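You operate a simulated robot arm through the tools that you are given. There is no shell and no other tool. Be economical: measure what you need, move in short steps, check, and stop when the job is done.

You run a simulated two-armed robot. Do the job below in one go: nothing can be reset, and whatever is moved stays where it is left.

TASK
Take the lid off the cheese tub and lay it down on the make top.

It is judged by the outcome, as a careful person would: the job done as asked, and still so three seconds after it is handed in. It fails if anything else is knocked over, pushed out of place, dropped, spilled or broken. Lids that push on must go on centred and level and be pressed home; caps that screw on are set level and turned clockwise until they are tight.

THE ROBOT
Two 7-joint arms with two-finger parallel grippers on one trunk, on a base that drives. Base frame: it is fixed to the floor where the robot stands at the start and does not move with it; the origin is under the middle of the robot, x ahead of it, y to its left, z up; the surface under the hand at the start is at about z = 0.9. Readings come in m, degrees, newtons and seconds.
The left shoulder is at the start at [0.069, 0.182, 1.111], the right one opposite. With the tool pointing down near the work surface each hand reaches from about 0.3 to 0.74 m from the robot's upright axis, wherever it stands, measured 20 degrees to its own side. Payload 3.91 kg a hand.
Tool frame (each hand has its own): the origin (TCP) lies between the finger pads and is the grasp point; the fingertips stand 0.03 m ahead of it; z points along the fingers, y is the line along which they close. Largest opening 0.11 m; finger width 0.02, thickness 0.01; the body of the gripper, 0.048 by 0.112 m, starts 0.055 m behind the TCP.
Orientation is that of the tool frame in the base frame, as a unit quaternion [x, y, z, w]. With the fingers straight down and closing along the base's y, the tool's x points along the base's -x, its y along +y and its z along -z.

THE INTERFACE
- The arms move only by the tool jog_arm. It takes "left_series", "right_series" or both (then of equal length, played together; a hand with none holds still); each is a list of rows, each a list of 7 numbers: the shift along the base's x, y, z in m, then the turn, a rotation vector about the base's x, y, z in degrees, then the finger opening in m, from 0 to 0.11. In form: [[x, y, z, ax, ay, az, gripper], ...]. A call has 1 to 20 rows; each row is the pose to reach, as a shift and turn from the pose commanded when the call began. Rows are played at 5 a second. More than 0.05 m and 8.6 degrees between two rows, or a gripper value outside its range, and nothing of the call is played. A pose out of reach is approached as far as the arm can. The call stops where the force on the tool passes 40 N (or 10 N more than at its start, if that is more) or the arm is blocked; 0.2 s more then pass. Each finger travels about 0.072 m/s and halts on what it meets, pressing with about 31 N; the grip force reading is that of the motor and also rises with nothing between the fingers. The clock runs only during rows and for 0.2 s after the last one: add rows that repeat a pose to give the fingers time. It gives the time, the measured TCP pose, the force on the tool (base axes), the opening and the grip force at its end, in the units of the frame above (readings bear some noise), with the torque about the TCP (base axes, N m) and any sound that the robot's microphone picked up.
- Cameras (640 x 400 px; columns grow to the right, rows downward): "scene" is now at [0.2009, 0.0307, 1.3081]; the picture's right is [0.32, -0.95, 0.00], its down [-0.50, -0.17, -0.85] and it looks along [0.81, 0.27, -0.53] (base axes); focal length 227 px, centre (320, 200). "left" rides on the left gripper at [0.072, -0.017, -0.103] in its tool frame; the picture's right is [0.23, 0.97, 0.00], its down [-0.76, 0.18, -0.62] and it looks along [-0.61, 0.14, 0.78] (tool axes); focal length 222 px, centre (320, 200). "right" rides on the right gripper at [0.072, 0.017, -0.103] in its tool frame; the picture's right is [-0.23, 0.97, 0.00], its down [-0.76, -0.18, -0.62] and it looks along [-0.61, -0.14, 0.78] (tool axes); focal length 222 px, centre (320, 200). There is no depth. A picture from a camera that has moved, and an enlarged one, comes with that camera's place and axes in the base frame and with its lens. The place of the scene camera against the robot may be out by one fixed shift of up to 0.012 m in any direction.
- get_image(camera): a new picture of that camera. It takes no simulated time.
- raise_lower(by): slides the trunk up (or, below 0, down) by that many m; the arms and the scene camera ride with it, the base frame stays. It gives what a move gives, with no picture.
- steer(legs): drives the robot by 1 to 6 legs, each [ahead, left, turn to the left] in m, m and degrees, along the robot's own axes; the way and the turn of a leg run together, so that a leg with both is an arc; at most 1.5 m and 180 degrees a leg. The arms and the cameras ride along, it lands a little off, and it stops where it bumps. It gives what a move gives.
- turn_head(pan, tilt): turns the head with the scene camera to pan (to the left, within 80 degrees either way) and tilt (down, from -29 to 69), counted from straight ahead of the robot. It gives what a move gives.
- inspect(camera, box): a new picture of the part [left, top, right, bottom] of that camera's present view, enlarged. It takes no simulated time.
- finish_job(): hands the job in; it is judged then, once.

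Go step by step. Nothing tells you exact positions but the pictures and the camera data: compare them with the known pose of the tool, close in by small moves and look again before you grip or let go. The budget is 120 turns and 100 pictures, counting those below and the enlarged ones. Unless the task says otherwise, let go and move clear before handing in, and close with one line.

The tools are called as name(argument=value, ...) on one line, values as JSON. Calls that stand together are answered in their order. jog_arm: Moves the arms, as the interface text tells. Its arguments: {"type":"object","properties":{"left_series":{"type":"array","items":{"type":"array","items":{"type":"number"}}},"right_series":{"type":"array","items":{"type":"array","items":{"type":"number"}}}},"required":[]} The other tools are called the same way: raise_lower (by) slides the trunk up or down; steer (legs) drives the base; turn_head (pan, tilt) turns the head that bears the scene camera; get_image (camera) takes a picture; inspect (camera, box) takes an enlarged picture of a part of a camera's view; finish_job () hands the job in.

At the start:

```text
t: 0.0
left_tcp_pos: [0.4409, 0.3129, 1.1482]
left_tcp_rot: [0.0, 1.0, 0.0, -0.001]
left_force: [-0.4, -0.2, 0.2]
left_torque: [-0.02, -0.01, 0.02]
left_finger_gap: 0.1099
left_gripper_force: 0.0
right_tcp_pos: [0.4264, -0.0701, 1.1914]
right_tcp_rot: [0.0, 1.0, 0.0, 0.0]
right_force: [0.3, -0.8, 0.5]
right_torque: [-0.02, 0.0, 0.0]
right_finger_gap: 0.1101
right_gripper_force: 0.1
trunk travel left (down, up): [-0.375, 0.139]
robot x, y, heading: [0.0001, -0.0009, -0.1]
head pan, tilt: [18.4, 31.7]
```

scene: 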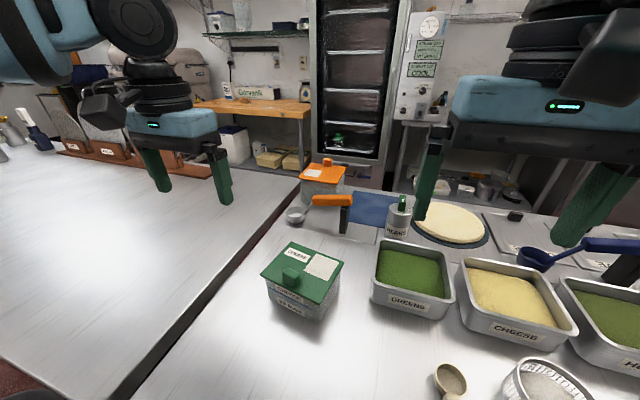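
right: 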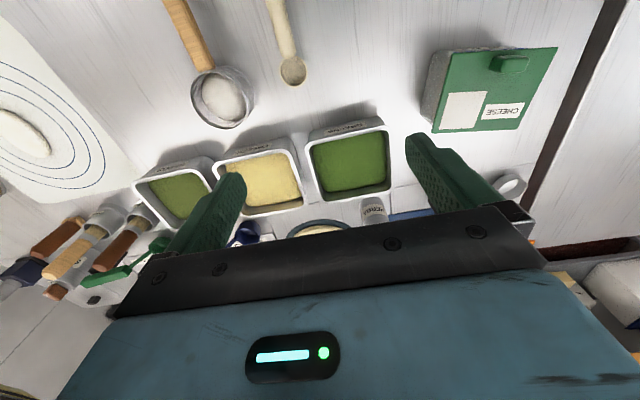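
left: 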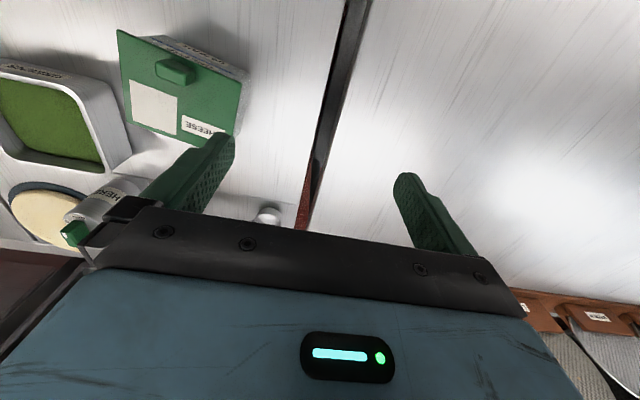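

I see a green-lidded tub marked CHEESE on the counter, and an orange-lidded tub behind it. I'll look closer at both.

inspect(camera="scene", box=[240, 220, 370, 330])

inspect(camera="scene", box=[280, 140, 420, 240])

inspect(camera="right", box=[400, 20, 600, 150])

```text
3.64 times, centred on (305, 275) of scene
camera zoom: at [0.2009, 0.0307, 1.3081], right [0.32, -0.95, 0.0], down [-0.5, -0.17, -0.85], along [0.81, 0.27, -0.53], focal length 826 px, centre (374, -73)
```

zoom: 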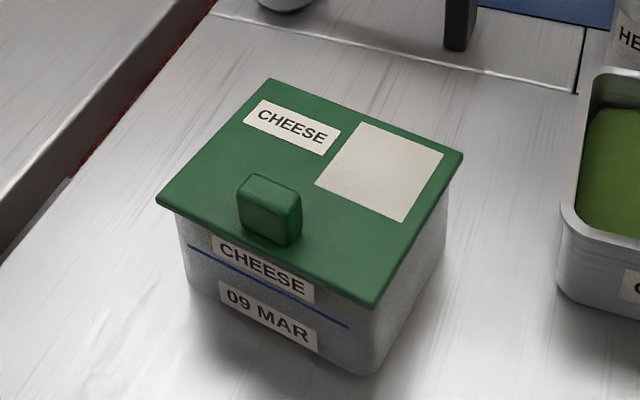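

```text
4.00 times, centred on (350, 190) of scene
camera zoom: at [0.2009, 0.0307, 1.3081], right [0.32, -0.95, 0.0], down [-0.5, -0.17, -0.85], along [0.81, 0.27, -0.53], focal length 908 px, centre (200, 240)
```

zoom: 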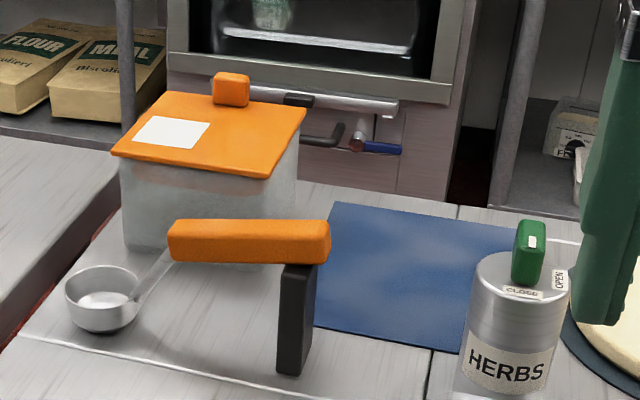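

```text
3.08 times, centred on (500, 85) of right
camera zoom: at [0.3529, -0.0527, 1.2941], right [0.23, 0.97, 0.0], down [0.76, -0.18, 0.62], along [0.61, -0.14, -0.78], focal length 684 px, centre (-234, 554)
```

zoom: 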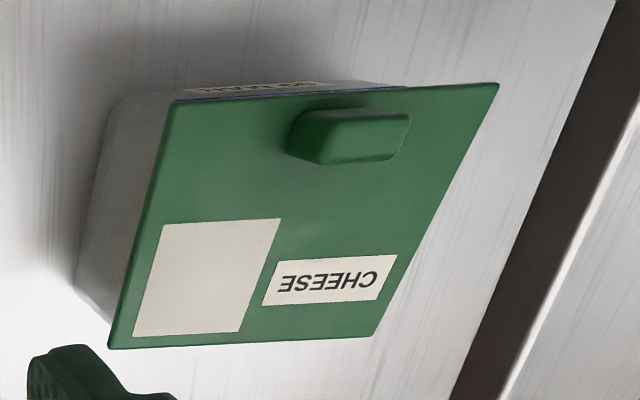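

The tub is at about x 0.42–0.54, y 0.09–0.22. Its lid knob is near (0.446, 0.167), with the knob's top at z≈0.984. I'll tilt the head down to check the free space in front, and move the right hand out of the way.

turn_head(pan=10, tilt=60)

jog_arm(right_series=[[0, -0.05, 0, 0, 0, 0, 0.11], [0, -0.1, 0, 0, 0, 0, 0.11], [0, -0.15, 0, 0, 0, 0, 0.11], [0, -0.2, 0, 0, 0, 0, 0.11]], left_series=[[0, 0, 0, 0, 0, -8, 0.11], [0, 0, 0, 0, 0, -16, 0.11], [0, 0, 0, 0, 0, -24, 0.11], [0, 0, 0, 0, 0, -32, 0.11]])

get_image(camera="scene")

```text
t: 0.9
left_tcp_pos: [0.4411, 0.3134, 1.1474]
left_tcp_rot: [0.0, 1.0, 0.0, 0.0]
left_force: [0.2, -0.4, -0.2]
left_torque: [0.01, 0.02, 0.03]
left_finger_gap: 0.1098
left_gripper_force: 0.1
right_tcp_pos: [0.4257, -0.0698, 1.1906]
right_tcp_rot: [0.001, 1.0, 0.0, 0.001]
right_force: [-0.4, 0.2, 1.3]
right_torque: [-0.01, 0.0, 0.0]
right_finger_gap: 0.1102
right_gripper_force: 0.1
trunk travel left (down, up): [-0.375, 0.139]
robot x, y, heading: [0.0018, -0.0008, -0.1]
head pan, tilt: [10.0, 60.0]
```

```text
t: 1.9
left_tcp_pos: [0.4404, 0.3116, 1.1475]
left_tcp_rot: [0.276, 0.961, 0.0, 0.0]
left_force: [-0.7, 0.3, -0.9]
left_torque: [0.0, -0.01, 0.0]
left_finger_gap: 0.1099
left_gripper_force: 0.1
right_tcp_pos: [0.4283, -0.2705, 1.1919]
right_tcp_rot: [0.0, 1.0, 0.001, 0.0]
right_force: [0.4, -1.1, 0.9]
right_torque: [0.02, 0.02, -0.01]
right_finger_gap: 0.1102
right_gripper_force: 0.2
trunk travel left (down, up): [-0.375, 0.139]
robot x, y, heading: [0.0015, 0.0016, -0.2]
head pan, tilt: [10.0, 60.0]
```

```text
93 pictures are left
camera scene: at [0.1809, 0.0127, 1.2688], right [0.17, -0.98, 0.0], down [-0.85, -0.15, -0.5], along [0.49, 0.09, -0.87], focal length 227 px, centre (320, 200)
```

scene: 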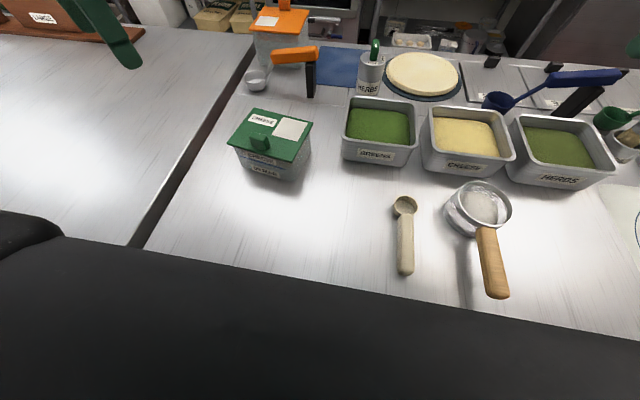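

The area in front of the tub, around x 0.31–0.43, y −0.03–0.10, is free. I'll turn the left hand so its fingers close across the knob's short side and bring it above the knob.

jog_arm(left_series=[[0, -0.018, -0.008, 0, 0, -8.4, 0.11], [0, -0.036, -0.016, 0, 0, -16.8, 0.11], [0, -0.054, -0.024, 0, 0, -25, 0.11], [0, -0.073, -0.032, 0, 0, -33.4, 0.11], [0, -0.091, -0.04, 0, 0, -41.7, 0.11], [0.003, -0.109, -0.048, 0, 0, -50, 0.11], [0.006, -0.127, -0.054, 0, 0, -58.4, 0.11], [0.008, -0.145, -0.06, 0, 0, -66.7, 0.09], [0.008, -0.145, -0.06, 0, 0, -66.7, 0.08]])

get_image(camera="left")

get_image(camera="scene")

get_image(camera="right")

```text
t: 3.9
left_tcp_pos: [0.4483, 0.1705, 1.0898]
left_tcp_rot: [0.76, 0.65, 0.0, -0.001]
left_force: [0.1, -0.3, 0.4]
left_torque: [0.0, -0.02, 0.0]
left_finger_gap: 0.08
left_gripper_force: 0.1
right_tcp_pos: [0.4279, -0.2673, 1.193]
right_tcp_rot: [0.0, 1.0, 0.001, 0.0]
right_force: [-0.3, 0.1, -0.3]
right_torque: [0.0, 0.05, 0.01]
right_finger_gap: 0.1098
right_gripper_force: 0.1
trunk travel left (down, up): [-0.375, 0.139]
robot x, y, heading: [0.0019, 0.0017, 0.2]
head pan, tilt: [10.0, 60.0]
```

```text
92 pictures are left
camera left: at [0.4421, 0.243, 1.1929], right [1.0, 0.08, 0.0], down [0.06, -0.78, 0.62], along [0.05, -0.62, -0.78], focal length 222 px, centre (320, 200)
```

left: 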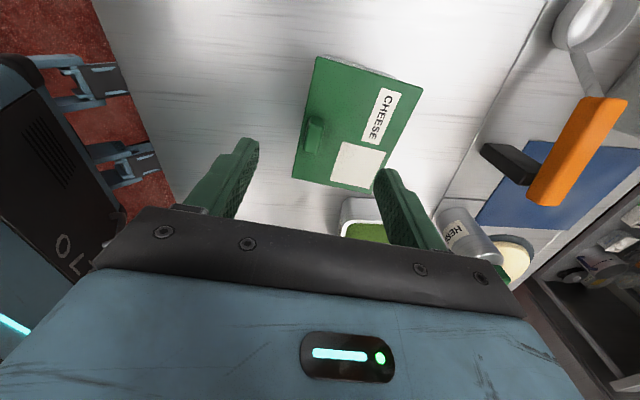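

```text
91 pictures are left
camera scene: at [0.1812, 0.0143, 1.2687], right [0.17, -0.98, 0.0], down [-0.85, -0.15, -0.5], along [0.49, 0.09, -0.87], focal length 227 px, centre (320, 200)
```

scene: 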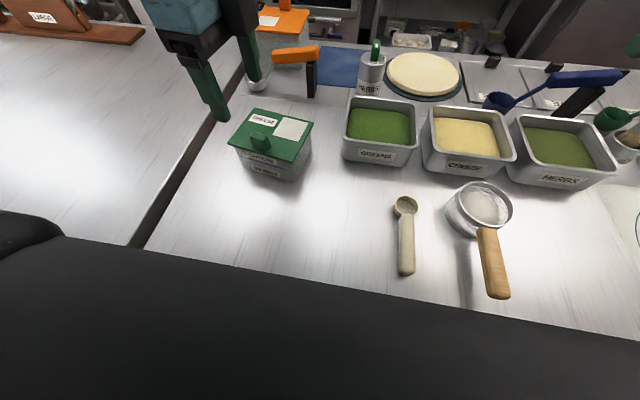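

```text
90 pictures are left
camera right: at [0.3538, -0.2514, 1.2952], right [0.23, 0.97, 0.0], down [0.76, -0.18, 0.62], along [0.61, -0.14, -0.78], focal length 222 px, centre (320, 200)
```

right: 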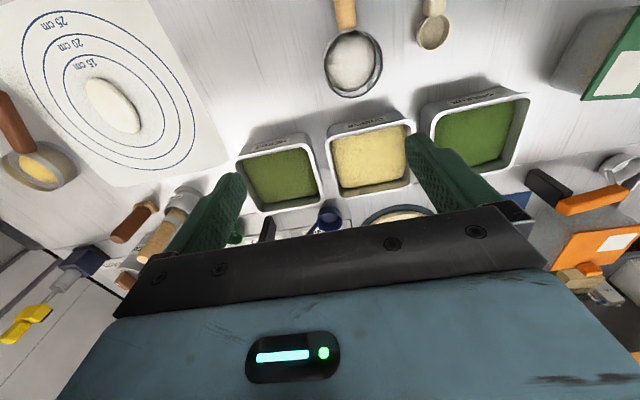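

The hand is over the knob. I'll zoom in to refine the knob position.

inspect(camera="left", box=[260, 40, 440, 200])

inspect(camera="scene", box=[210, 90, 330, 190])

```text
2.50 times, centred on (350, 120) of left
camera zoom: at [0.4421, 0.243, 1.1929], right [1.0, 0.08, 0.0], down [0.06, -0.78, 0.62], along [0.05, -0.62, -0.78], focal length 555 px, centre (245, 400)
```

zoom: 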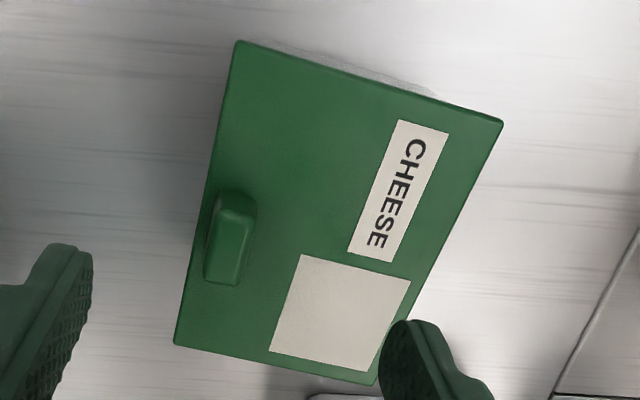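

```text
4.00 times, centred on (270, 140) of scene
camera zoom: at [0.1812, 0.0143, 1.2687], right [0.17, -0.98, 0.0], down [-0.85, -0.15, -0.5], along [0.49, 0.09, -0.87], focal length 908 px, centre (520, 440)
```

zoom: 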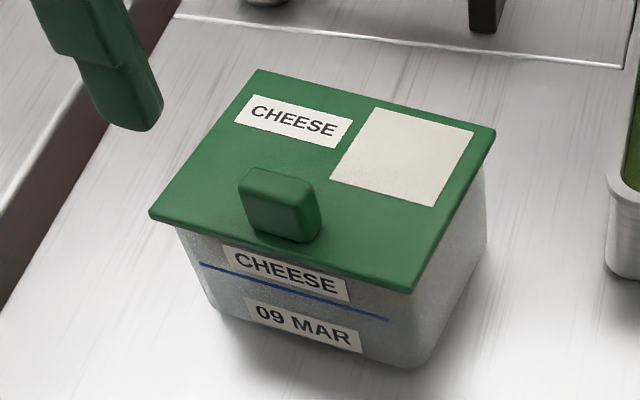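

The knob centre comes out at about (0.446, 0.160) with its top near z≈0.986. I'll go down partway and check.

jog_arm(left_series=[[-0.001, -0.005, -0.02, 0, 0, 0, 0.07], [-0.002, -0.01, -0.05, 0, 0, 0, 0.06], [-0.002, -0.01, -0.07, 0, 0, 0, 0.06], [-0.002, -0.01, -0.075, 0, 0, 0, 0.06]])

inspect(camera="left", box=[160, 60, 480, 260])

inspect(camera="scene", box=[190, 70, 350, 190])

```text
t: 4.9
left_tcp_pos: [0.4472, 0.1578, 1.0136]
left_tcp_rot: [0.759, 0.651, 0.0, 0.001]
left_force: [-0.3, 0.1, 0.0]
left_torque: [0.01, 0.0, 0.0]
left_finger_gap: 0.0601
left_gripper_force: 0.2
right_tcp_pos: [0.4268, -0.2689, 1.1931]
right_tcp_rot: [-0.001, 1.0, 0.0, -0.001]
right_force: [0.1, -0.6, 0.3]
right_torque: [-0.03, -0.02, -0.01]
right_finger_gap: 0.1099
right_gripper_force: 0.0
trunk travel left (down, up): [-0.375, 0.139]
robot x, y, heading: [-0.0023, 0.0001, -0.1]
head pan, tilt: [10.0, 60.0]
```

```text
2.00 times, centred on (320, 160) of left
camera zoom: at [0.4411, 0.2323, 1.1163], right [1.0, 0.08, 0.0], down [0.06, -0.78, 0.62], along [0.05, -0.62, -0.78], focal length 444 px, centre (320, 280)
```

zoom: 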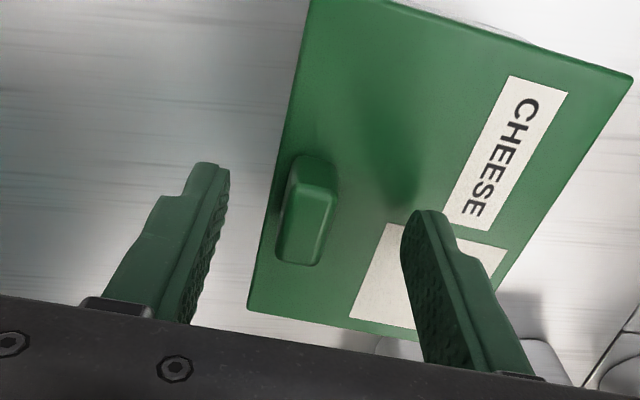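

```text
3.33 times, centred on (270, 130) of scene
camera zoom: at [0.1815, 0.014, 1.2687], right [0.17, -0.98, 0.0], down [-0.85, -0.15, -0.5], along [0.49, 0.09, -0.87], focal length 757 px, centre (487, 433)
```

zoom: 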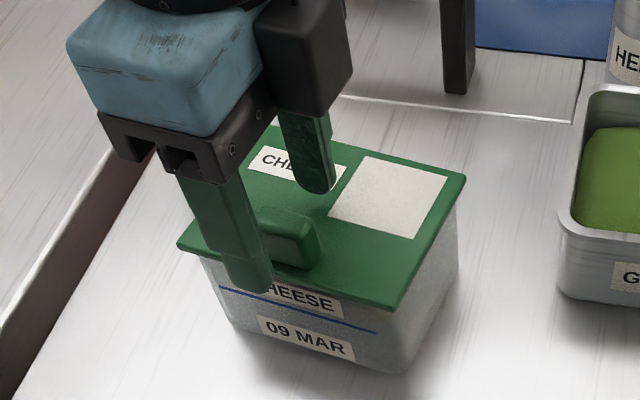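

The fingers straddle the knob, which sits about 2 mm toward the robot from the midpoint. I'll descend and close.

jog_arm(left_series=[[-0.002, 0, -0.008, 0, 0, 0, 0.06], [-0.002, 0, -0.015, 0, 0, 0, 0.06], [-0.002, 0, -0.015, 0, 0, 0, 0.045]])

inspect(camera="left", box=[160, 60, 480, 260])

inspect(camera="scene", box=[190, 70, 350, 190])

```text
t: 5.8
left_tcp_pos: [0.4483, 0.1578, 1.0009]
left_tcp_rot: [0.758, 0.652, 0.005, 0.009]
left_force: [3.6, 0.7, 9.0]
left_torque: [0.0, -0.33, 0.01]
left_finger_gap: 0.0466
left_gripper_force: 1.9
right_tcp_pos: [0.428, -0.2692, 1.1922]
right_tcp_rot: [0.0, 1.0, 0.0, 0.001]
right_force: [0.5, 0.1, 0.0]
right_torque: [0.0, -0.03, -0.02]
right_finger_gap: 0.11
right_gripper_force: 0.1
trunk travel left (down, up): [-0.375, 0.139]
robot x, y, heading: [-0.0011, 0.0015, 0.2]
head pan, tilt: [10.0, 60.0]
stopped in row 3 (left hand): the force on the tool passed its limit at 42 N (the readings are from after the stop); the commanded pose is now the measured one
```

```text
2.00 times, centred on (320, 160) of left
camera zoom: at [0.4414, 0.2315, 1.1044], right [1.0, 0.08, 0.02], down [0.05, -0.78, 0.63], along [0.06, -0.63, -0.78], focal length 444 px, centre (320, 280)
```

zoom: 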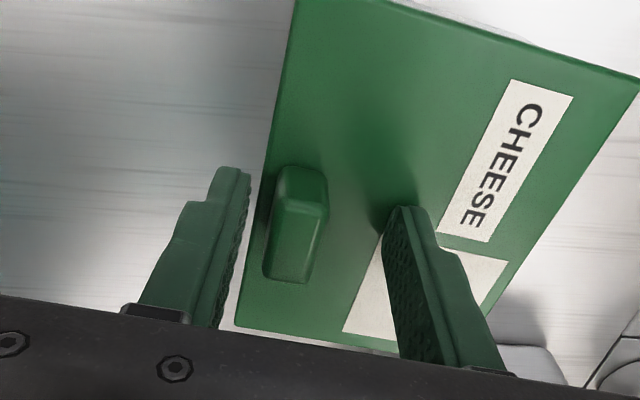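

```text
3.33 times, centred on (270, 130) of scene
camera zoom: at [0.1817, 0.014, 1.2685], right [0.17, -0.98, 0.0], down [-0.85, -0.15, -0.5], along [0.49, 0.09, -0.87], focal length 757 px, centre (487, 433)
```

zoom: 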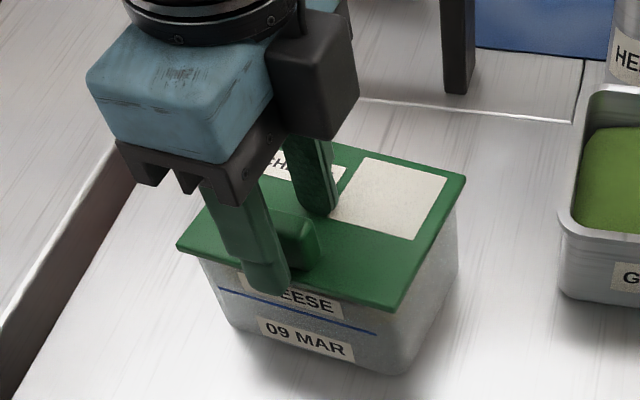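

The far fingertip touched the lid's top, so the lid surface is at z≈0.971. I'll lift 5 mm, level the hand and shift toward the knob centre.

jog_arm(left_series=[[0, 0, 0.006, 0, 1.1, 0, 0.05], [-0.006, -0.003, 0.006, 0, 1.1, 0, 0.046], [-0.006, -0.003, 0.006, 0, 1.1, 0, 0.042]])

inspect(camera="left", box=[160, 60, 480, 260])

inspect(camera="scene", box=[190, 70, 350, 190])

```text
t: 6.5
left_tcp_pos: [0.4424, 0.1565, 1.0049]
left_tcp_rot: [0.758, 0.652, -0.004, 0.0]
left_force: [0.2, 0.3, 0.5]
left_torque: [0.0, -0.01, 0.02]
left_finger_gap: 0.0422
left_gripper_force: 0.0
right_tcp_pos: [0.4277, -0.2681, 1.1916]
right_tcp_rot: [-0.001, 1.0, 0.0, 0.0]
right_force: [-0.1, 0.5, 0.2]
right_torque: [-0.01, 0.0, -0.04]
right_finger_gap: 0.11
right_gripper_force: 0.1
trunk travel left (down, up): [-0.375, 0.139]
robot x, y, heading: [0.0026, -0.0014, -0.0]
head pan, tilt: [10.0, 60.0]
```

```text
2.00 times, centred on (320, 160) of left
camera zoom: at [0.4369, 0.229, 1.1082], right [1.0, 0.08, -0.01], down [0.07, -0.78, 0.63], along [0.05, -0.62, -0.78], focal length 444 px, centre (320, 280)
```

zoom: 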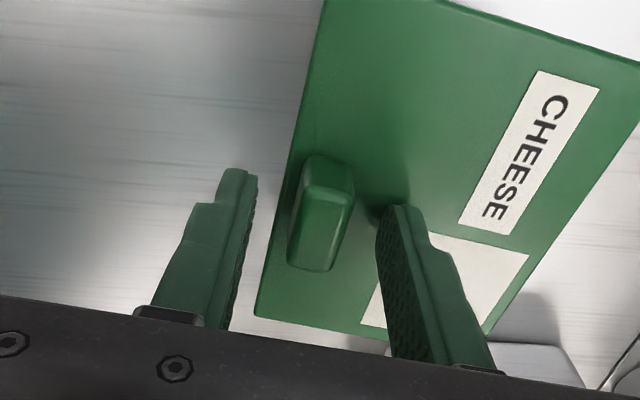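

```text
3.33 times, centred on (270, 130) of scene
camera zoom: at [0.1818, 0.0141, 1.2686], right [0.17, -0.98, 0.0], down [-0.85, -0.15, -0.5], along [0.49, 0.09, -0.87], focal length 757 px, centre (487, 433)
```

zoom: 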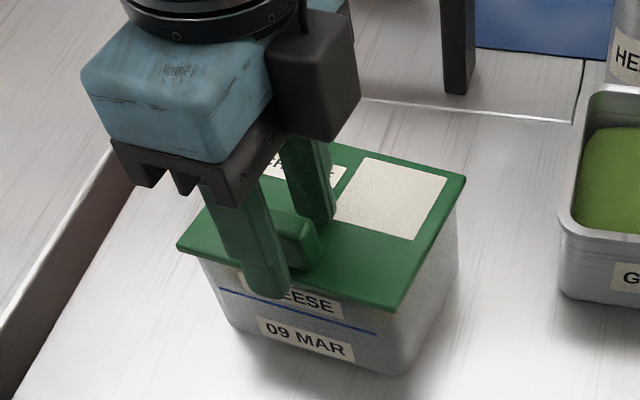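

The knob is centred between the fingers. I'll lower 2 mm and close gently.

jog_arm(left_series=[[0, -0.001, -0.002, 0, 0, 0, 0.04], [0, -0.001, -0.002, 0, 0, 0, 0.03], [0, -0.001, -0.002, 0, 0, 0, 0.022], [0, -0.001, -0.002, 0, 0, 0, 0.014], [0, -0.001, -0.002, 0, 0, 0, 0.01]])

inspect(camera="left", box=[160, 60, 480, 260])

```text
t: 7.8
left_tcp_pos: [0.4431, 0.1537, 1.0043]
left_tcp_rot: [0.758, 0.652, -0.003, 0.001]
left_force: [0.0, -2.0, -1.2]
left_torque: [0.04, -0.1, -0.13]
left_finger_gap: 0.0146
left_gripper_force: 31.1
right_tcp_pos: [0.4277, -0.2685, 1.1922]
right_tcp_rot: [0.0, 1.0, 0.0, 0.0]
right_force: [-1.1, -0.1, -0.1]
right_torque: [0.01, 0.0, 0.01]
right_finger_gap: 0.1101
right_gripper_force: 0.1
trunk travel left (down, up): [-0.375, 0.139]
robot x, y, heading: [-0.0023, -0.0, 0.1]
head pan, tilt: [10.0, 60.0]
```

```text
2.00 times, centred on (320, 160) of left
camera zoom: at [0.4368, 0.2272, 1.107], right [1.0, 0.08, 0.0], down [0.06, -0.78, 0.63], along [0.05, -0.62, -0.78], focal length 444 px, centre (320, 280)
```

zoom: 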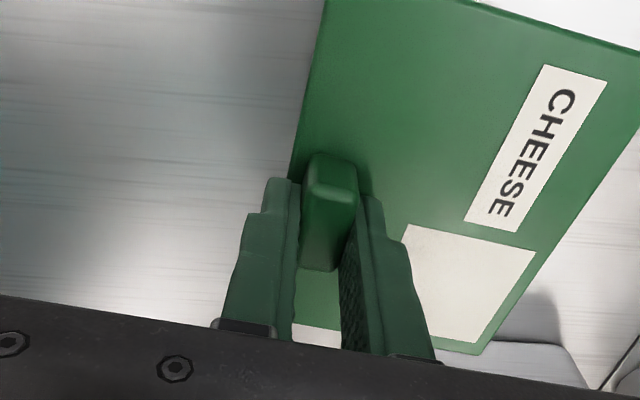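

The knob is gripped at a 14.6 mm gap and 31 N. I'll lift slowly.

jog_arm(left_series=[[0, 0, 0.003, 0, 0, 0, 0.0], [0, 0, 0.006, 0, 0, 0, 0.0], [0, 0, 0.01, 0, 0, 0, 0.0], [0, 0, 0.015, 0, 0, 0, 0.0], [0, 0, 0.02, 0, 0, 0, 0.0]])

get_image(camera="left")

inspect(camera="scene", box=[190, 70, 350, 190])

```text
t: 8.9
left_tcp_pos: [0.4445, 0.1537, 1.0249]
left_tcp_rot: [0.758, 0.653, -0.004, 0.0]
left_force: [-0.5, -0.3, -2.0]
left_torque: [-0.05, 0.07, -0.02]
left_finger_gap: 0.0151
left_gripper_force: 31.1
right_tcp_pos: [0.4278, -0.2692, 1.1923]
right_tcp_rot: [0.0, 1.0, 0.001, 0.0]
right_force: [-0.4, 0.4, -0.2]
right_torque: [-0.01, -0.02, 0.01]
right_finger_gap: 0.1099
right_gripper_force: 0.1
trunk travel left (down, up): [-0.375, 0.139]
robot x, y, heading: [0.0014, 0.0039, -0.2]
head pan, tilt: [10.0, 60.0]
```

```text
80 pictures are left
camera left: at [0.4373, 0.2275, 1.1278], right [1.0, 0.08, -0.01], down [0.07, -0.78, 0.63], along [0.05, -0.62, -0.78], focal length 222 px, centre (320, 200)
```

left: 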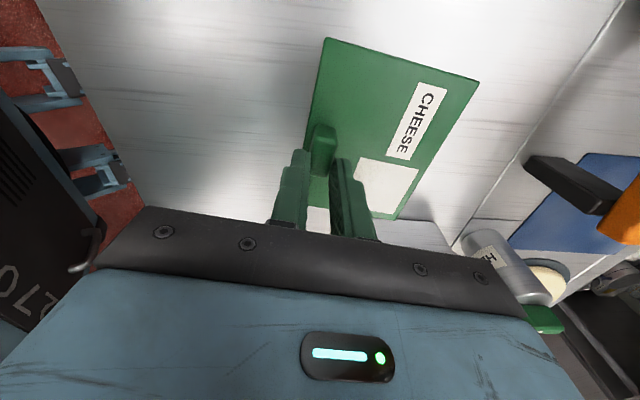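

```text
3.33 times, centred on (270, 130) of scene
camera zoom: at [0.1818, 0.0142, 1.2686], right [0.17, -0.98, 0.0], down [-0.85, -0.15, -0.5], along [0.49, 0.09, -0.87], focal length 757 px, centre (487, 433)
```

zoom: 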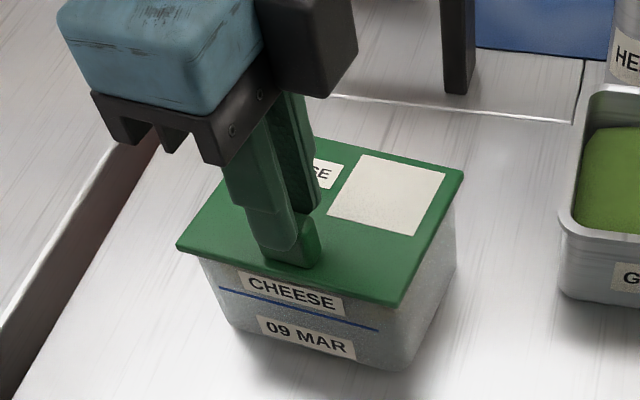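

The lid doesn't seem to have moved; the fingers slid up the knob. I'll look closer.

inspect(camera="scene", box=[225, 110, 305, 165])

inspect(camera="left", box=[260, 90, 420, 230])

```text
7.27 times, centred on (265, 138) of scene
camera zoom: at [0.1818, 0.0142, 1.2686], right [0.17, -0.98, 0.0], down [-0.85, -0.15, -0.5], along [0.49, 0.09, -0.87], focal length 1651 px, centre (720, 654)
```

zoom: 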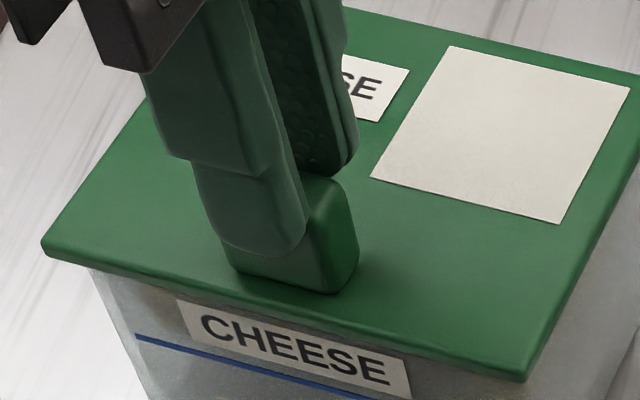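

```text
2.86 times, centred on (340, 160) of left
camera zoom: at [0.4373, 0.2275, 1.1278], right [1.0, 0.08, -0.01], down [0.07, -0.78, 0.63], along [0.05, -0.62, -0.78], focal length 635 px, centre (263, 314)
```

zoom: 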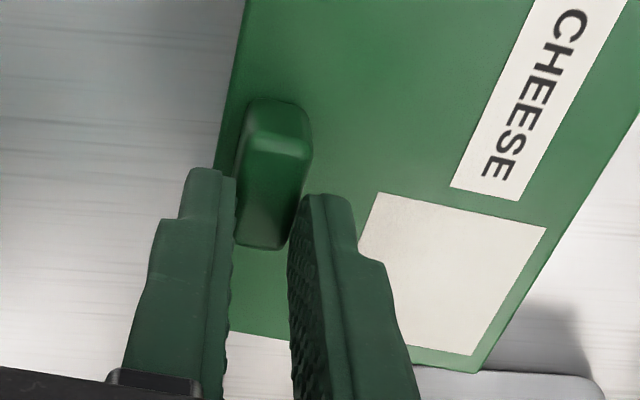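

The fingers slipped up the knob, so the lid is a tight push fit. I'll re-grip lower and better centred on the knob, then lift in tiny steps and watch the force.

jog_arm(left_series=[[0, 0, 0, 0, 0, 0, 0.035], [0, 0, 0, 0, 0, 0, 0.035], [0, -0.006, -0.01, 0, -0.4, 0, 0.035], [0, -0.006, -0.022, 0, -0.4, 0, 0.035], [0, -0.006, -0.022, 0, -0.4, 0, 0.02], [0, -0.006, -0.022, 0, -0.4, 0, 0.0], [0, -0.006, -0.022, 0, -0.4, 0, 0.0], [0, -0.006, -0.022, 0, -0.4, 0, 0.0]])

jog_arm(left_series=[[0, 0, 0.003, 0, 0, 0, 0.0], [0, 0, 0.003, 0, 0, 0, 0.0]])

inspect(camera="scene", box=[225, 110, 305, 165])

```text
t: 10.8
left_tcp_pos: [0.4407, 0.1485, 1.0024]
left_tcp_rot: [0.758, 0.653, 0.0, 0.003]
left_force: [2.3, -1.0, 8.5]
left_torque: [0.02, 0.04, -0.01]
left_finger_gap: 0.015
left_gripper_force: 31.2
right_tcp_pos: [0.4271, -0.2686, 1.1932]
right_tcp_rot: [0.0, 1.0, 0.0, -0.001]
right_force: [-0.2, 0.6, 0.7]
right_torque: [-0.01, 0.01, -0.02]
right_finger_gap: 0.11
right_gripper_force: 0.0
trunk travel left (down, up): [-0.375, 0.139]
robot x, y, heading: [-0.0003, -0.0005, 0.1]
head pan, tilt: [10.0, 60.0]
```

```text
t: 11.3
left_tcp_pos: [0.4427, 0.1476, 1.0045]
left_tcp_rot: [0.758, 0.652, -0.001, 0.002]
left_force: [0.5, 0.1, -4.8]
left_torque: [-0.03, 0.21, 0.06]
left_finger_gap: 0.0149
left_gripper_force: 31.2
right_tcp_pos: [0.4274, -0.2685, 1.1914]
right_tcp_rot: [0.0, 1.0, 0.0, 0.0]
right_force: [0.0, -0.8, 0.4]
right_torque: [-0.02, -0.03, 0.0]
right_finger_gap: 0.1101
right_gripper_force: 0.0
trunk travel left (down, up): [-0.375, 0.139]
robot x, y, heading: [-0.0044, 0.0001, 0.2]
head pan, tilt: [10.0, 60.0]
```

```text
7.27 times, centred on (265, 138) of scene
camera zoom: at [0.1818, 0.0141, 1.2686], right [0.17, -0.98, 0.0], down [-0.85, -0.15, -0.5], along [0.49, 0.09, -0.87], focal length 1651 px, centre (720, 654)
```

zoom: 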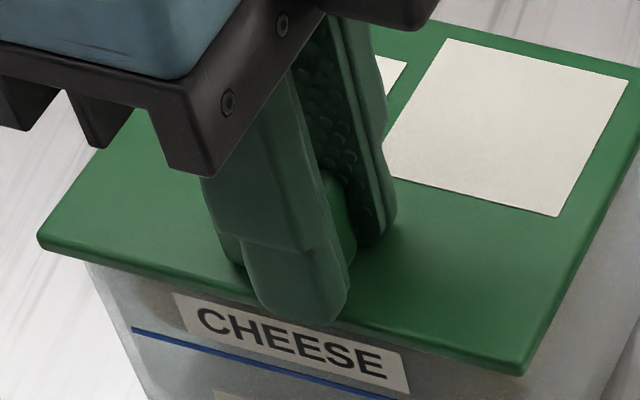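

The pull is only 5 N so far. I'll continue in small steps.

jog_arm(left_series=[[0, 0, 0.002, 0, 0, 0, 0.0], [0, 0, 0.002, 0, 0, 0, 0.0]])

jog_arm(left_series=[[0, 0, 0.002, 0, 0, 0, 0.0], [0, 0, 0.002, 0, 0, 0, 0.0]])

jog_arm(left_series=[[0, 0, 0.002, 0, 0, 0, 0.0], [0, 0, 0.002, 0, 0, 0, 0.0]])

inspect(camera="scene", box=[225, 110, 305, 165])

```text
t: 11.9
left_tcp_pos: [0.4417, 0.1487, 1.0072]
left_tcp_rot: [0.758, 0.652, -0.001, 0.002]
left_force: [-0.2, 0.6, -4.6]
left_torque: [-0.03, 0.18, -0.02]
left_finger_gap: 0.0148
left_gripper_force: 31.5
right_tcp_pos: [0.4275, -0.2687, 1.1915]
right_tcp_rot: [-0.001, 1.0, 0.0, 0.0]
right_force: [-0.2, 0.2, -0.4]
right_torque: [0.01, -0.03, -0.02]
right_finger_gap: 0.11
right_gripper_force: 0.0
trunk travel left (down, up): [-0.375, 0.139]
robot x, y, heading: [0.0008, 0.0023, 0.1]
head pan, tilt: [10.0, 60.0]
```

```text
t: 12.6
left_tcp_pos: [0.4415, 0.1488, 1.0081]
left_tcp_rot: [0.758, 0.652, 0.001, 0.001]
left_force: [-1.2, -1.3, -4.1]
left_torque: [0.0, 0.15, 0.03]
left_finger_gap: 0.0149
left_gripper_force: 31.2
right_tcp_pos: [0.4293, -0.2681, 1.1914]
right_tcp_rot: [0.0, 1.0, -0.001, 0.0]
right_force: [-0.2, 0.1, -0.5]
right_torque: [0.0, -0.04, -0.01]
right_finger_gap: 0.1099
right_gripper_force: 0.0
trunk travel left (down, up): [-0.375, 0.139]
robot x, y, heading: [0.0023, -0.0012, -0.0]
head pan, tilt: [10.0, 60.0]
```

```text
t: 13.2
left_tcp_pos: [0.4423, 0.1489, 1.0114]
left_tcp_rot: [0.758, 0.652, 0.0, 0.003]
left_force: [-0.9, -0.4, -3.9]
left_torque: [-0.03, 0.18, -0.03]
left_finger_gap: 0.015
left_gripper_force: 31.0
right_tcp_pos: [0.4278, -0.2685, 1.1915]
right_tcp_rot: [0.0, 1.0, 0.0, 0.0]
right_force: [0.2, 0.8, -0.1]
right_torque: [0.0, 0.01, -0.02]
right_finger_gap: 0.11
right_gripper_force: 0.1
trunk travel left (down, up): [-0.375, 0.139]
robot x, y, heading: [-0.0018, 0.0009, 0.2]
head pan, tilt: [10.0, 60.0]
```

```text
7.27 times, centred on (265, 138) of scene
camera zoom: at [0.1819, 0.0142, 1.2686], right [0.17, -0.98, 0.0], down [-0.85, -0.15, -0.5], along [0.49, 0.09, -0.87], focal length 1651 px, centre (720, 654)
```

zoom: 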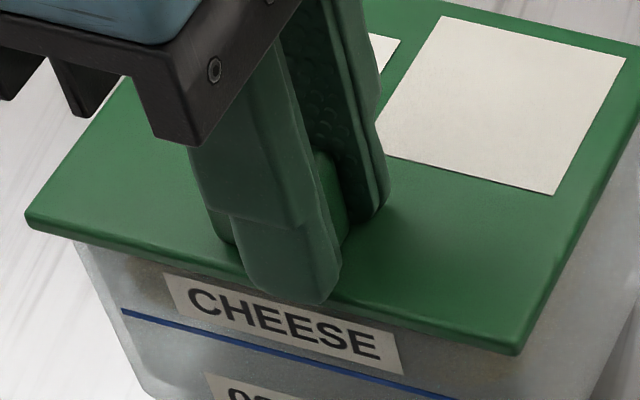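

The whole tub rises with the lid, so I need to hold the tub down with the other hand. I'll set it back down and start turning the right hand to grip the tub body from its right side.

jog_arm(left_series=[[0, 0, -0.003, 0, 0, 0, 0.0], [0, 0, -0.006, 0, 0, 0, 0.0], [0, 0, -0.008, 0, 0, 0, 0.0], [0, 0, -0.008, 0, 0, 0, 0.0]])

jog_arm(right_series=[[0, 0, 0, 0, 0, -8.3, 0.11], [0, 0, 0, 0, 0, -16.6, 0.11], [0, 0, 0, 0, 0, -24.9, 0.11], [0, 0, 0, 0, 0, -33.2, 0.11], [0, 0, 0, 0, 0, -41.5, 0.11], [0, 0, 0, 0, 0, -49.8, 0.11], [0, 0, 0, 0, 0, -58, 0.11], [0, 0, 0, 0, 0, -66.3, 0.11], [0, 0, 0, 0, 0, -74.6, 0.11], [0, 0, 0, 0, 0, -82.9, 0.11], [0, 0, 0, 0, 0, -91.2, 0.11], [0, 0, 0, 0, 0, -99.5, 0.11]])

get_image(camera="scene")

inspect(camera="scene", box=[210, 100, 330, 190])

```text
t: 14.2
left_tcp_pos: [0.4432, 0.1482, 1.0029]
left_tcp_rot: [0.757, 0.653, 0.0, 0.002]
left_force: [-0.2, -0.1, -2.8]
left_torque: [-0.02, 0.08, 0.01]
left_finger_gap: 0.015
left_gripper_force: 31.1
right_tcp_pos: [0.4266, -0.2683, 1.1928]
right_tcp_rot: [0.0, 1.0, -0.001, 0.0]
right_force: [0.4, 0.2, -0.5]
right_torque: [-0.02, 0.0, -0.01]
right_finger_gap: 0.1101
right_gripper_force: 0.0
trunk travel left (down, up): [-0.375, 0.139]
robot x, y, heading: [0.0032, -0.0007, -0.1]
head pan, tilt: [10.0, 60.0]
```

```text
t: 16.8
left_tcp_pos: [0.4429, 0.1493, 1.0012]
left_tcp_rot: [0.758, 0.652, 0.0, 0.003]
left_force: [-0.1, 0.5, 0.9]
left_torque: [0.02, 0.1, -0.02]
left_finger_gap: 0.015
left_gripper_force: 31.1
right_tcp_pos: [0.428, -0.2688, 1.1931]
right_tcp_rot: [0.764, 0.645, 0.0, 0.0]
right_force: [0.4, 0.2, 0.1]
right_torque: [0.02, -0.01, 0.01]
right_finger_gap: 0.1103
right_gripper_force: 0.1
trunk travel left (down, up): [-0.375, 0.139]
robot x, y, heading: [-0.0022, 0.0016, 0.2]
head pan, tilt: [10.0, 60.0]
```

```text
74 pictures are left
camera scene: at [0.1816, 0.0141, 1.2687], right [0.17, -0.98, 0.0], down [-0.85, -0.15, -0.5], along [0.49, 0.09, -0.87], focal length 227 px, centre (320, 200)
```

scene: 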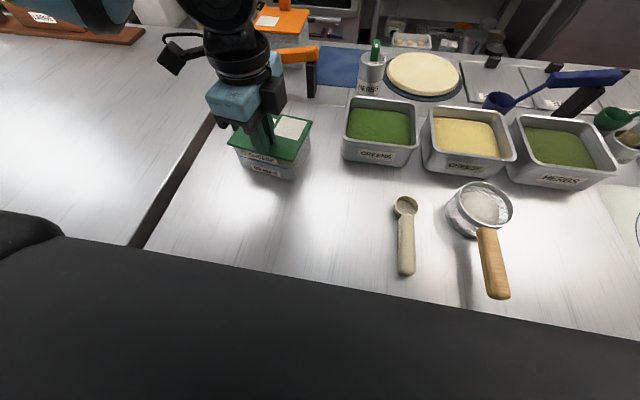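

```text
4.44 times, centred on (270, 145) of scene
camera zoom: at [0.1816, 0.0141, 1.2687], right [0.17, -0.98, 0.0], down [-0.85, -0.15, -0.5], along [0.49, 0.09, -0.87], focal length 1009 px, centre (542, 444)
```

zoom: 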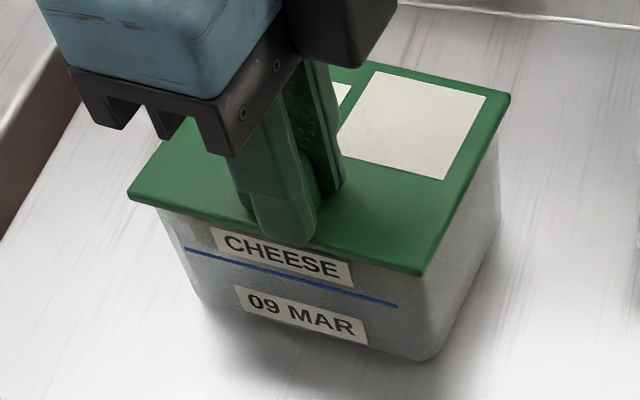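

The tub is back down. Next I'll tilt the right hand 45° toward the tub and bring it to a staging spot to its right.

jog_arm(right_series=[[0.003, 0.034, -0.023, 6.34, -1.08, 0, 0.11], [0.007, 0.068, -0.046, 12.67, -2.16, 0, 0.11], [0.01, 0.102, -0.069, 19.0, -3.23, 0, 0.11], [0.013, 0.137, -0.091, 25.35, -4.31, 0, 0.11], [0.016, 0.171, -0.114, 31.7, -5.39, 0, 0.11], [0.02, 0.205, -0.137, 38.0, -6.47, 0, 0.11], [0.023, 0.239, -0.16, 44.35, -7.55, 0, 0.11]])

get_image(camera="scene")

get_image(camera="right")

```text
t: 18.4
left_tcp_pos: [0.4418, 0.1489, 1.0002]
left_tcp_rot: [0.758, 0.652, 0.001, 0.002]
left_force: [-0.8, 0.9, 0.3]
left_torque: [0.02, 0.09, 0.02]
left_finger_gap: 0.0148
left_gripper_force: 30.9
right_tcp_pos: [0.4501, -0.0285, 1.0324]
right_tcp_rot: [0.704, 0.598, 0.293, -0.247]
right_force: [-0.7, 0.5, 0.1]
right_torque: [-0.02, -0.01, 0.04]
right_finger_gap: 0.1102
right_gripper_force: 0.1
trunk travel left (down, up): [-0.375, 0.139]
robot x, y, heading: [-0.0017, 0.0017, -0.2]
head pan, tilt: [10.0, 60.0]
```

```text
72 pictures are left
camera scene: at [0.1815, 0.0141, 1.2687], right [0.17, -0.98, 0.0], down [-0.85, -0.15, -0.5], along [0.49, 0.09, -0.87], focal length 227 px, centre (320, 200)
```

scene: 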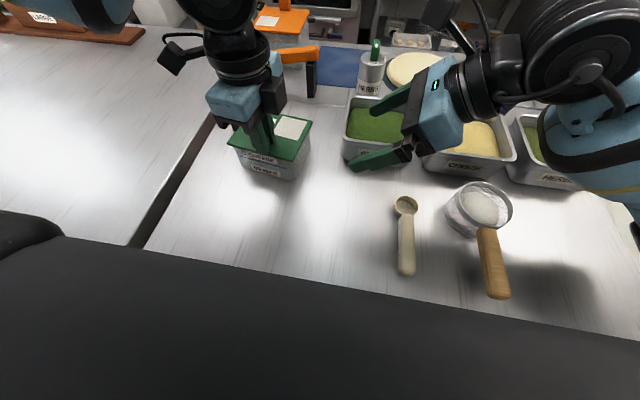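

```text
71 pictures are left
camera right: at [0.4624, -0.0524, 1.1564], right [0.93, -0.32, -0.16], down [-0.34, -0.94, -0.1], along [-0.12, 0.15, -0.98], focal length 222 px, centre (320, 200)
```

right: 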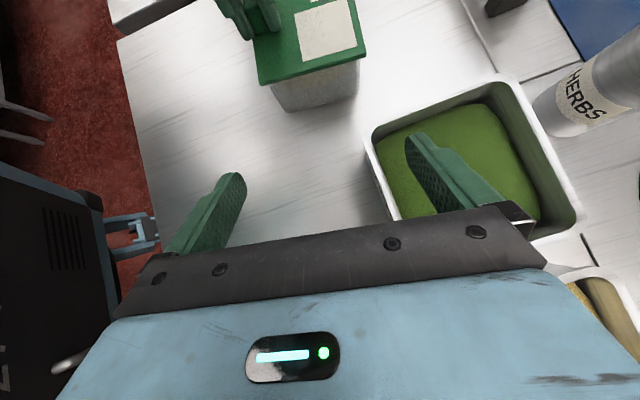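

The right hand lines up with the tub. I'll approach along its 45° axis and stop 4 cm short to look.

jog_arm(right_series=[[0.006, 0.031, 0.0, 0, 0, 0, 0.11], [0.01, 0.053, -0.022, 0, 0, 0, 0.11], [0.014, 0.075, -0.044, 0, 0, 0, 0.11], [0.018, 0.098, -0.067, 0, 0, 0, 0.11]])

get_image(camera="right")

inspect(camera="scene", box=[220, 60, 460, 210])

```text
t: 19.4
left_tcp_pos: [0.4419, 0.1485, 1.0021]
left_tcp_rot: [0.757, 0.653, 0.0, 0.003]
left_force: [0.2, 0.3, -0.6]
left_torque: [0.0, 0.01, 0.06]
left_finger_gap: 0.0149
left_gripper_force: 31.2
right_tcp_pos: [0.4686, 0.0661, 0.9672]
right_tcp_rot: [0.705, 0.597, 0.293, -0.247]
right_force: [0.2, 0.0, 0.0]
right_torque: [-0.03, 0.01, 0.04]
right_finger_gap: 0.11
right_gripper_force: 0.1
trunk travel left (down, up): [-0.375, 0.139]
robot x, y, heading: [-0.0017, 0.0007, 0.1]
head pan, tilt: [10.0, 60.0]
heard: snap
```

```text
70 pictures are left
camera right: at [0.48, 0.0424, 1.0903], right [0.93, -0.32, -0.16], down [-0.34, -0.94, -0.1], along [-0.12, 0.15, -0.98], focal length 222 px, centre (320, 200)
```

right: 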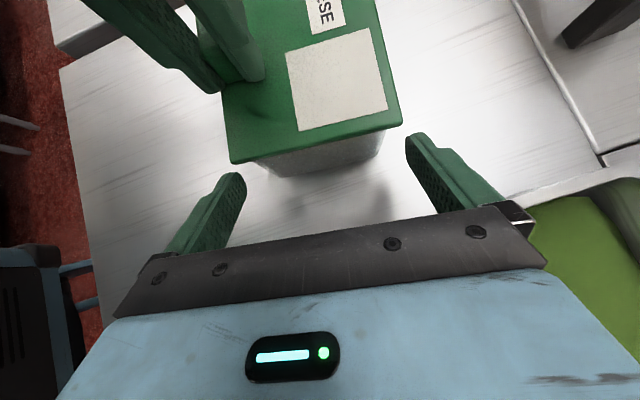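

```text
2.67 times, centred on (340, 135) of scene
camera zoom: at [0.1817, 0.0144, 1.2687], right [0.17, -0.98, 0.0], down [-0.85, -0.15, -0.5], along [0.49, 0.09, -0.87], focal length 605 px, centre (267, 373)
```

zoom: 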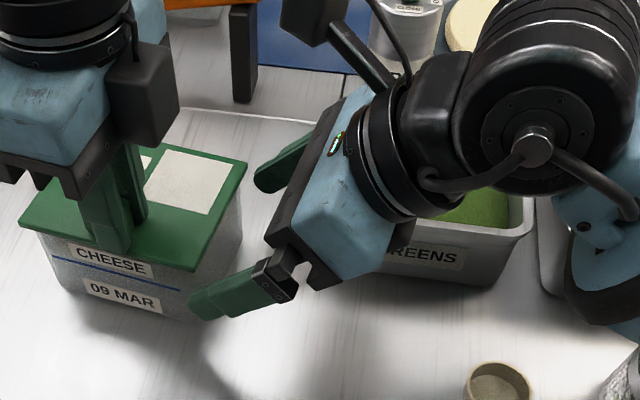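

A snap was heard, probably the lid reseating. Alignment is good, so I'll make the final approach under the overhang.

jog_arm(right_series=[[0.002, 0.01, -0.01, 0, 0, 0, 0.11], [0.0035, 0.02, -0.02, 0, 0, 0, 0.11], [0.005, 0.029, -0.029, 0, 0, 0, 0.11]])

get_image(camera="right")

inspect(camera="scene", box=[210, 80, 370, 200])

```text
t: 20.1
left_tcp_pos: [0.4386, 0.1477, 1.0055]
left_tcp_rot: [0.758, 0.653, 0.002, 0.004]
left_force: [-0.3, -0.8, -0.4]
left_torque: [0.03, -0.01, 0.0]
left_finger_gap: 0.015
left_gripper_force: 31.1
right_tcp_pos: [0.4737, 0.0932, 0.947]
right_tcp_rot: [0.703, 0.598, 0.301, -0.24]
right_force: [-1.4, -0.7, -1.2]
right_torque: [0.05, -0.07, -0.02]
right_finger_gap: 0.1103
right_gripper_force: 0.2
trunk travel left (down, up): [-0.375, 0.139]
robot x, y, heading: [-0.0052, 0.0017, 0.1]
head pan, tilt: [10.0, 60.0]
```

```text
68 pictures are left
camera right: at [0.4831, 0.0686, 1.0716], right [0.94, -0.33, -0.14], down [-0.34, -0.93, -0.11], along [-0.09, 0.15, -0.98], focal length 222 px, centre (320, 200)
```

right: 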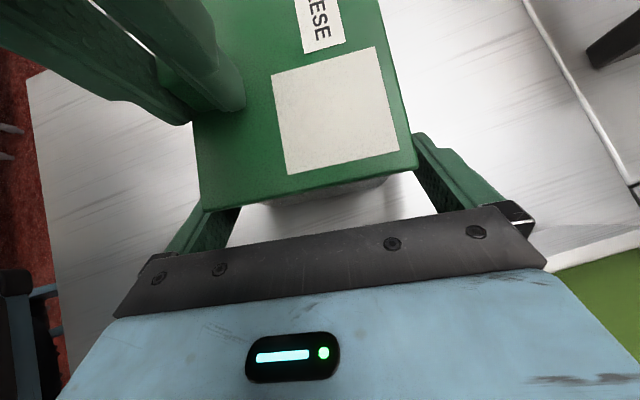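

```text
3.33 times, centred on (290, 140) of scene
camera zoom: at [0.1766, 0.0125, 1.2706], right [0.17, -0.98, 0.0], down [-0.85, -0.15, -0.5], along [0.5, 0.09, -0.86], focal length 757 px, centre (420, 400)
```

zoom: 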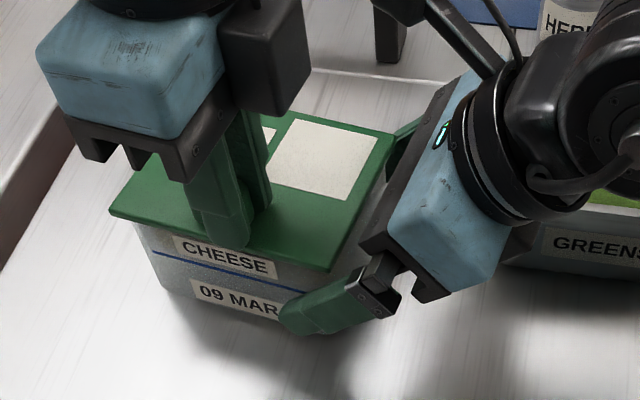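

The right hand stopped about 1 cm high and the robot shifted slightly, so something may be touching. I'll look around before doing more.

get_image(camera="scene")

get_image(camera="left")

```text
66 pictures are left
camera scene: at [0.1766, 0.0125, 1.2706], right [0.17, -0.98, 0.0], down [-0.85, -0.15, -0.5], along [0.5, 0.09, -0.86], focal length 227 px, centre (320, 200)
```

scene: 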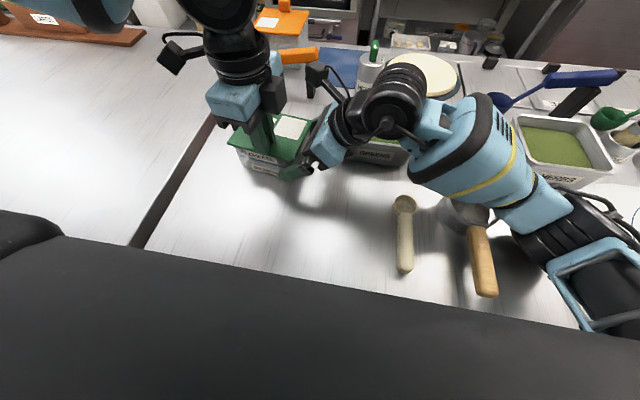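

```text
65 pictures are left
camera left: at [0.4321, 0.2204, 1.1089], right [1.0, 0.08, 0.01], down [0.06, -0.78, 0.63], along [0.06, -0.62, -0.78], focal length 222 px, centre (320, 200)
```

left: 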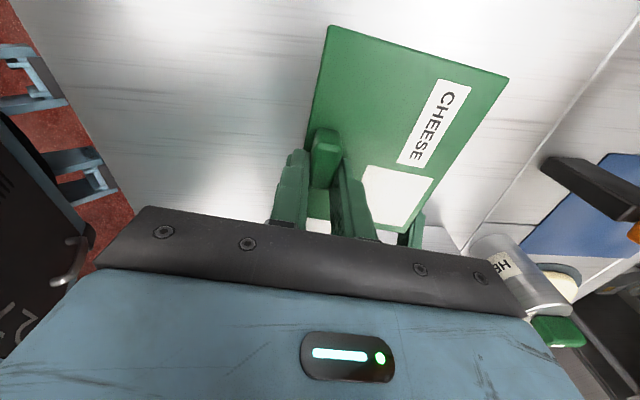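

The right forearm is probably pressing on the items to the right. I'll back the right hand out along the same line immediately.

jog_arm(right_series=[[-0.005, -0.029, 0.029, 0, 0, 0, 0.11], [-0.009, -0.051, 0.051, 0, 0, 0, 0.11], [-0.013, -0.073, 0.073, 0, 0, 0, 0.11], [-0.017, -0.095, 0.097, 0, 0, 0, 0.11], [-0.02, -0.12, 0.12, 0, 0, 0, 0.11]])

get_image(camera="scene")

```text
t: 21.4
left_tcp_pos: [0.4428, 0.1477, 1.0025]
left_tcp_rot: [0.759, 0.652, -0.001, 0.002]
left_force: [0.4, -0.5, 2.2]
left_torque: [-0.12, 0.05, 0.01]
left_finger_gap: 0.015
left_gripper_force: 30.3
right_tcp_pos: [0.4518, -0.0233, 1.0566]
right_tcp_rot: [0.705, 0.597, 0.294, -0.247]
right_force: [-0.7, -1.3, 0.4]
right_torque: [-0.02, 0.01, 0.02]
right_finger_gap: 0.1099
right_gripper_force: 0.0
trunk travel left (down, up): [-0.375, 0.139]
robot x, y, heading: [-0.0007, 0.0034, -0.0]
head pan, tilt: [10.0, 60.0]
```

```text
64 pictures are left
camera scene: at [0.1813, 0.0136, 1.2687], right [0.17, -0.98, 0.0], down [-0.85, -0.15, -0.5], along [0.49, 0.09, -0.87], focal length 227 px, centre (320, 200)
```

scene: 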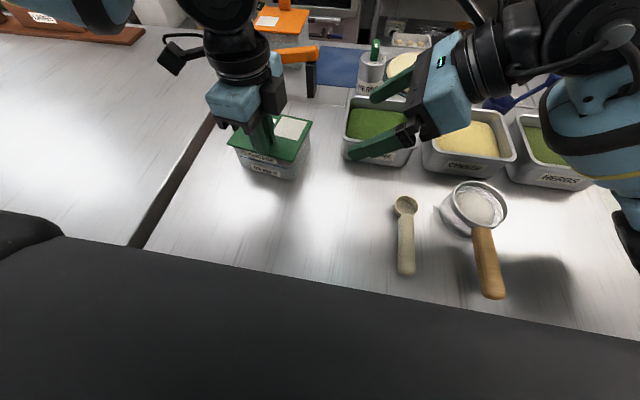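

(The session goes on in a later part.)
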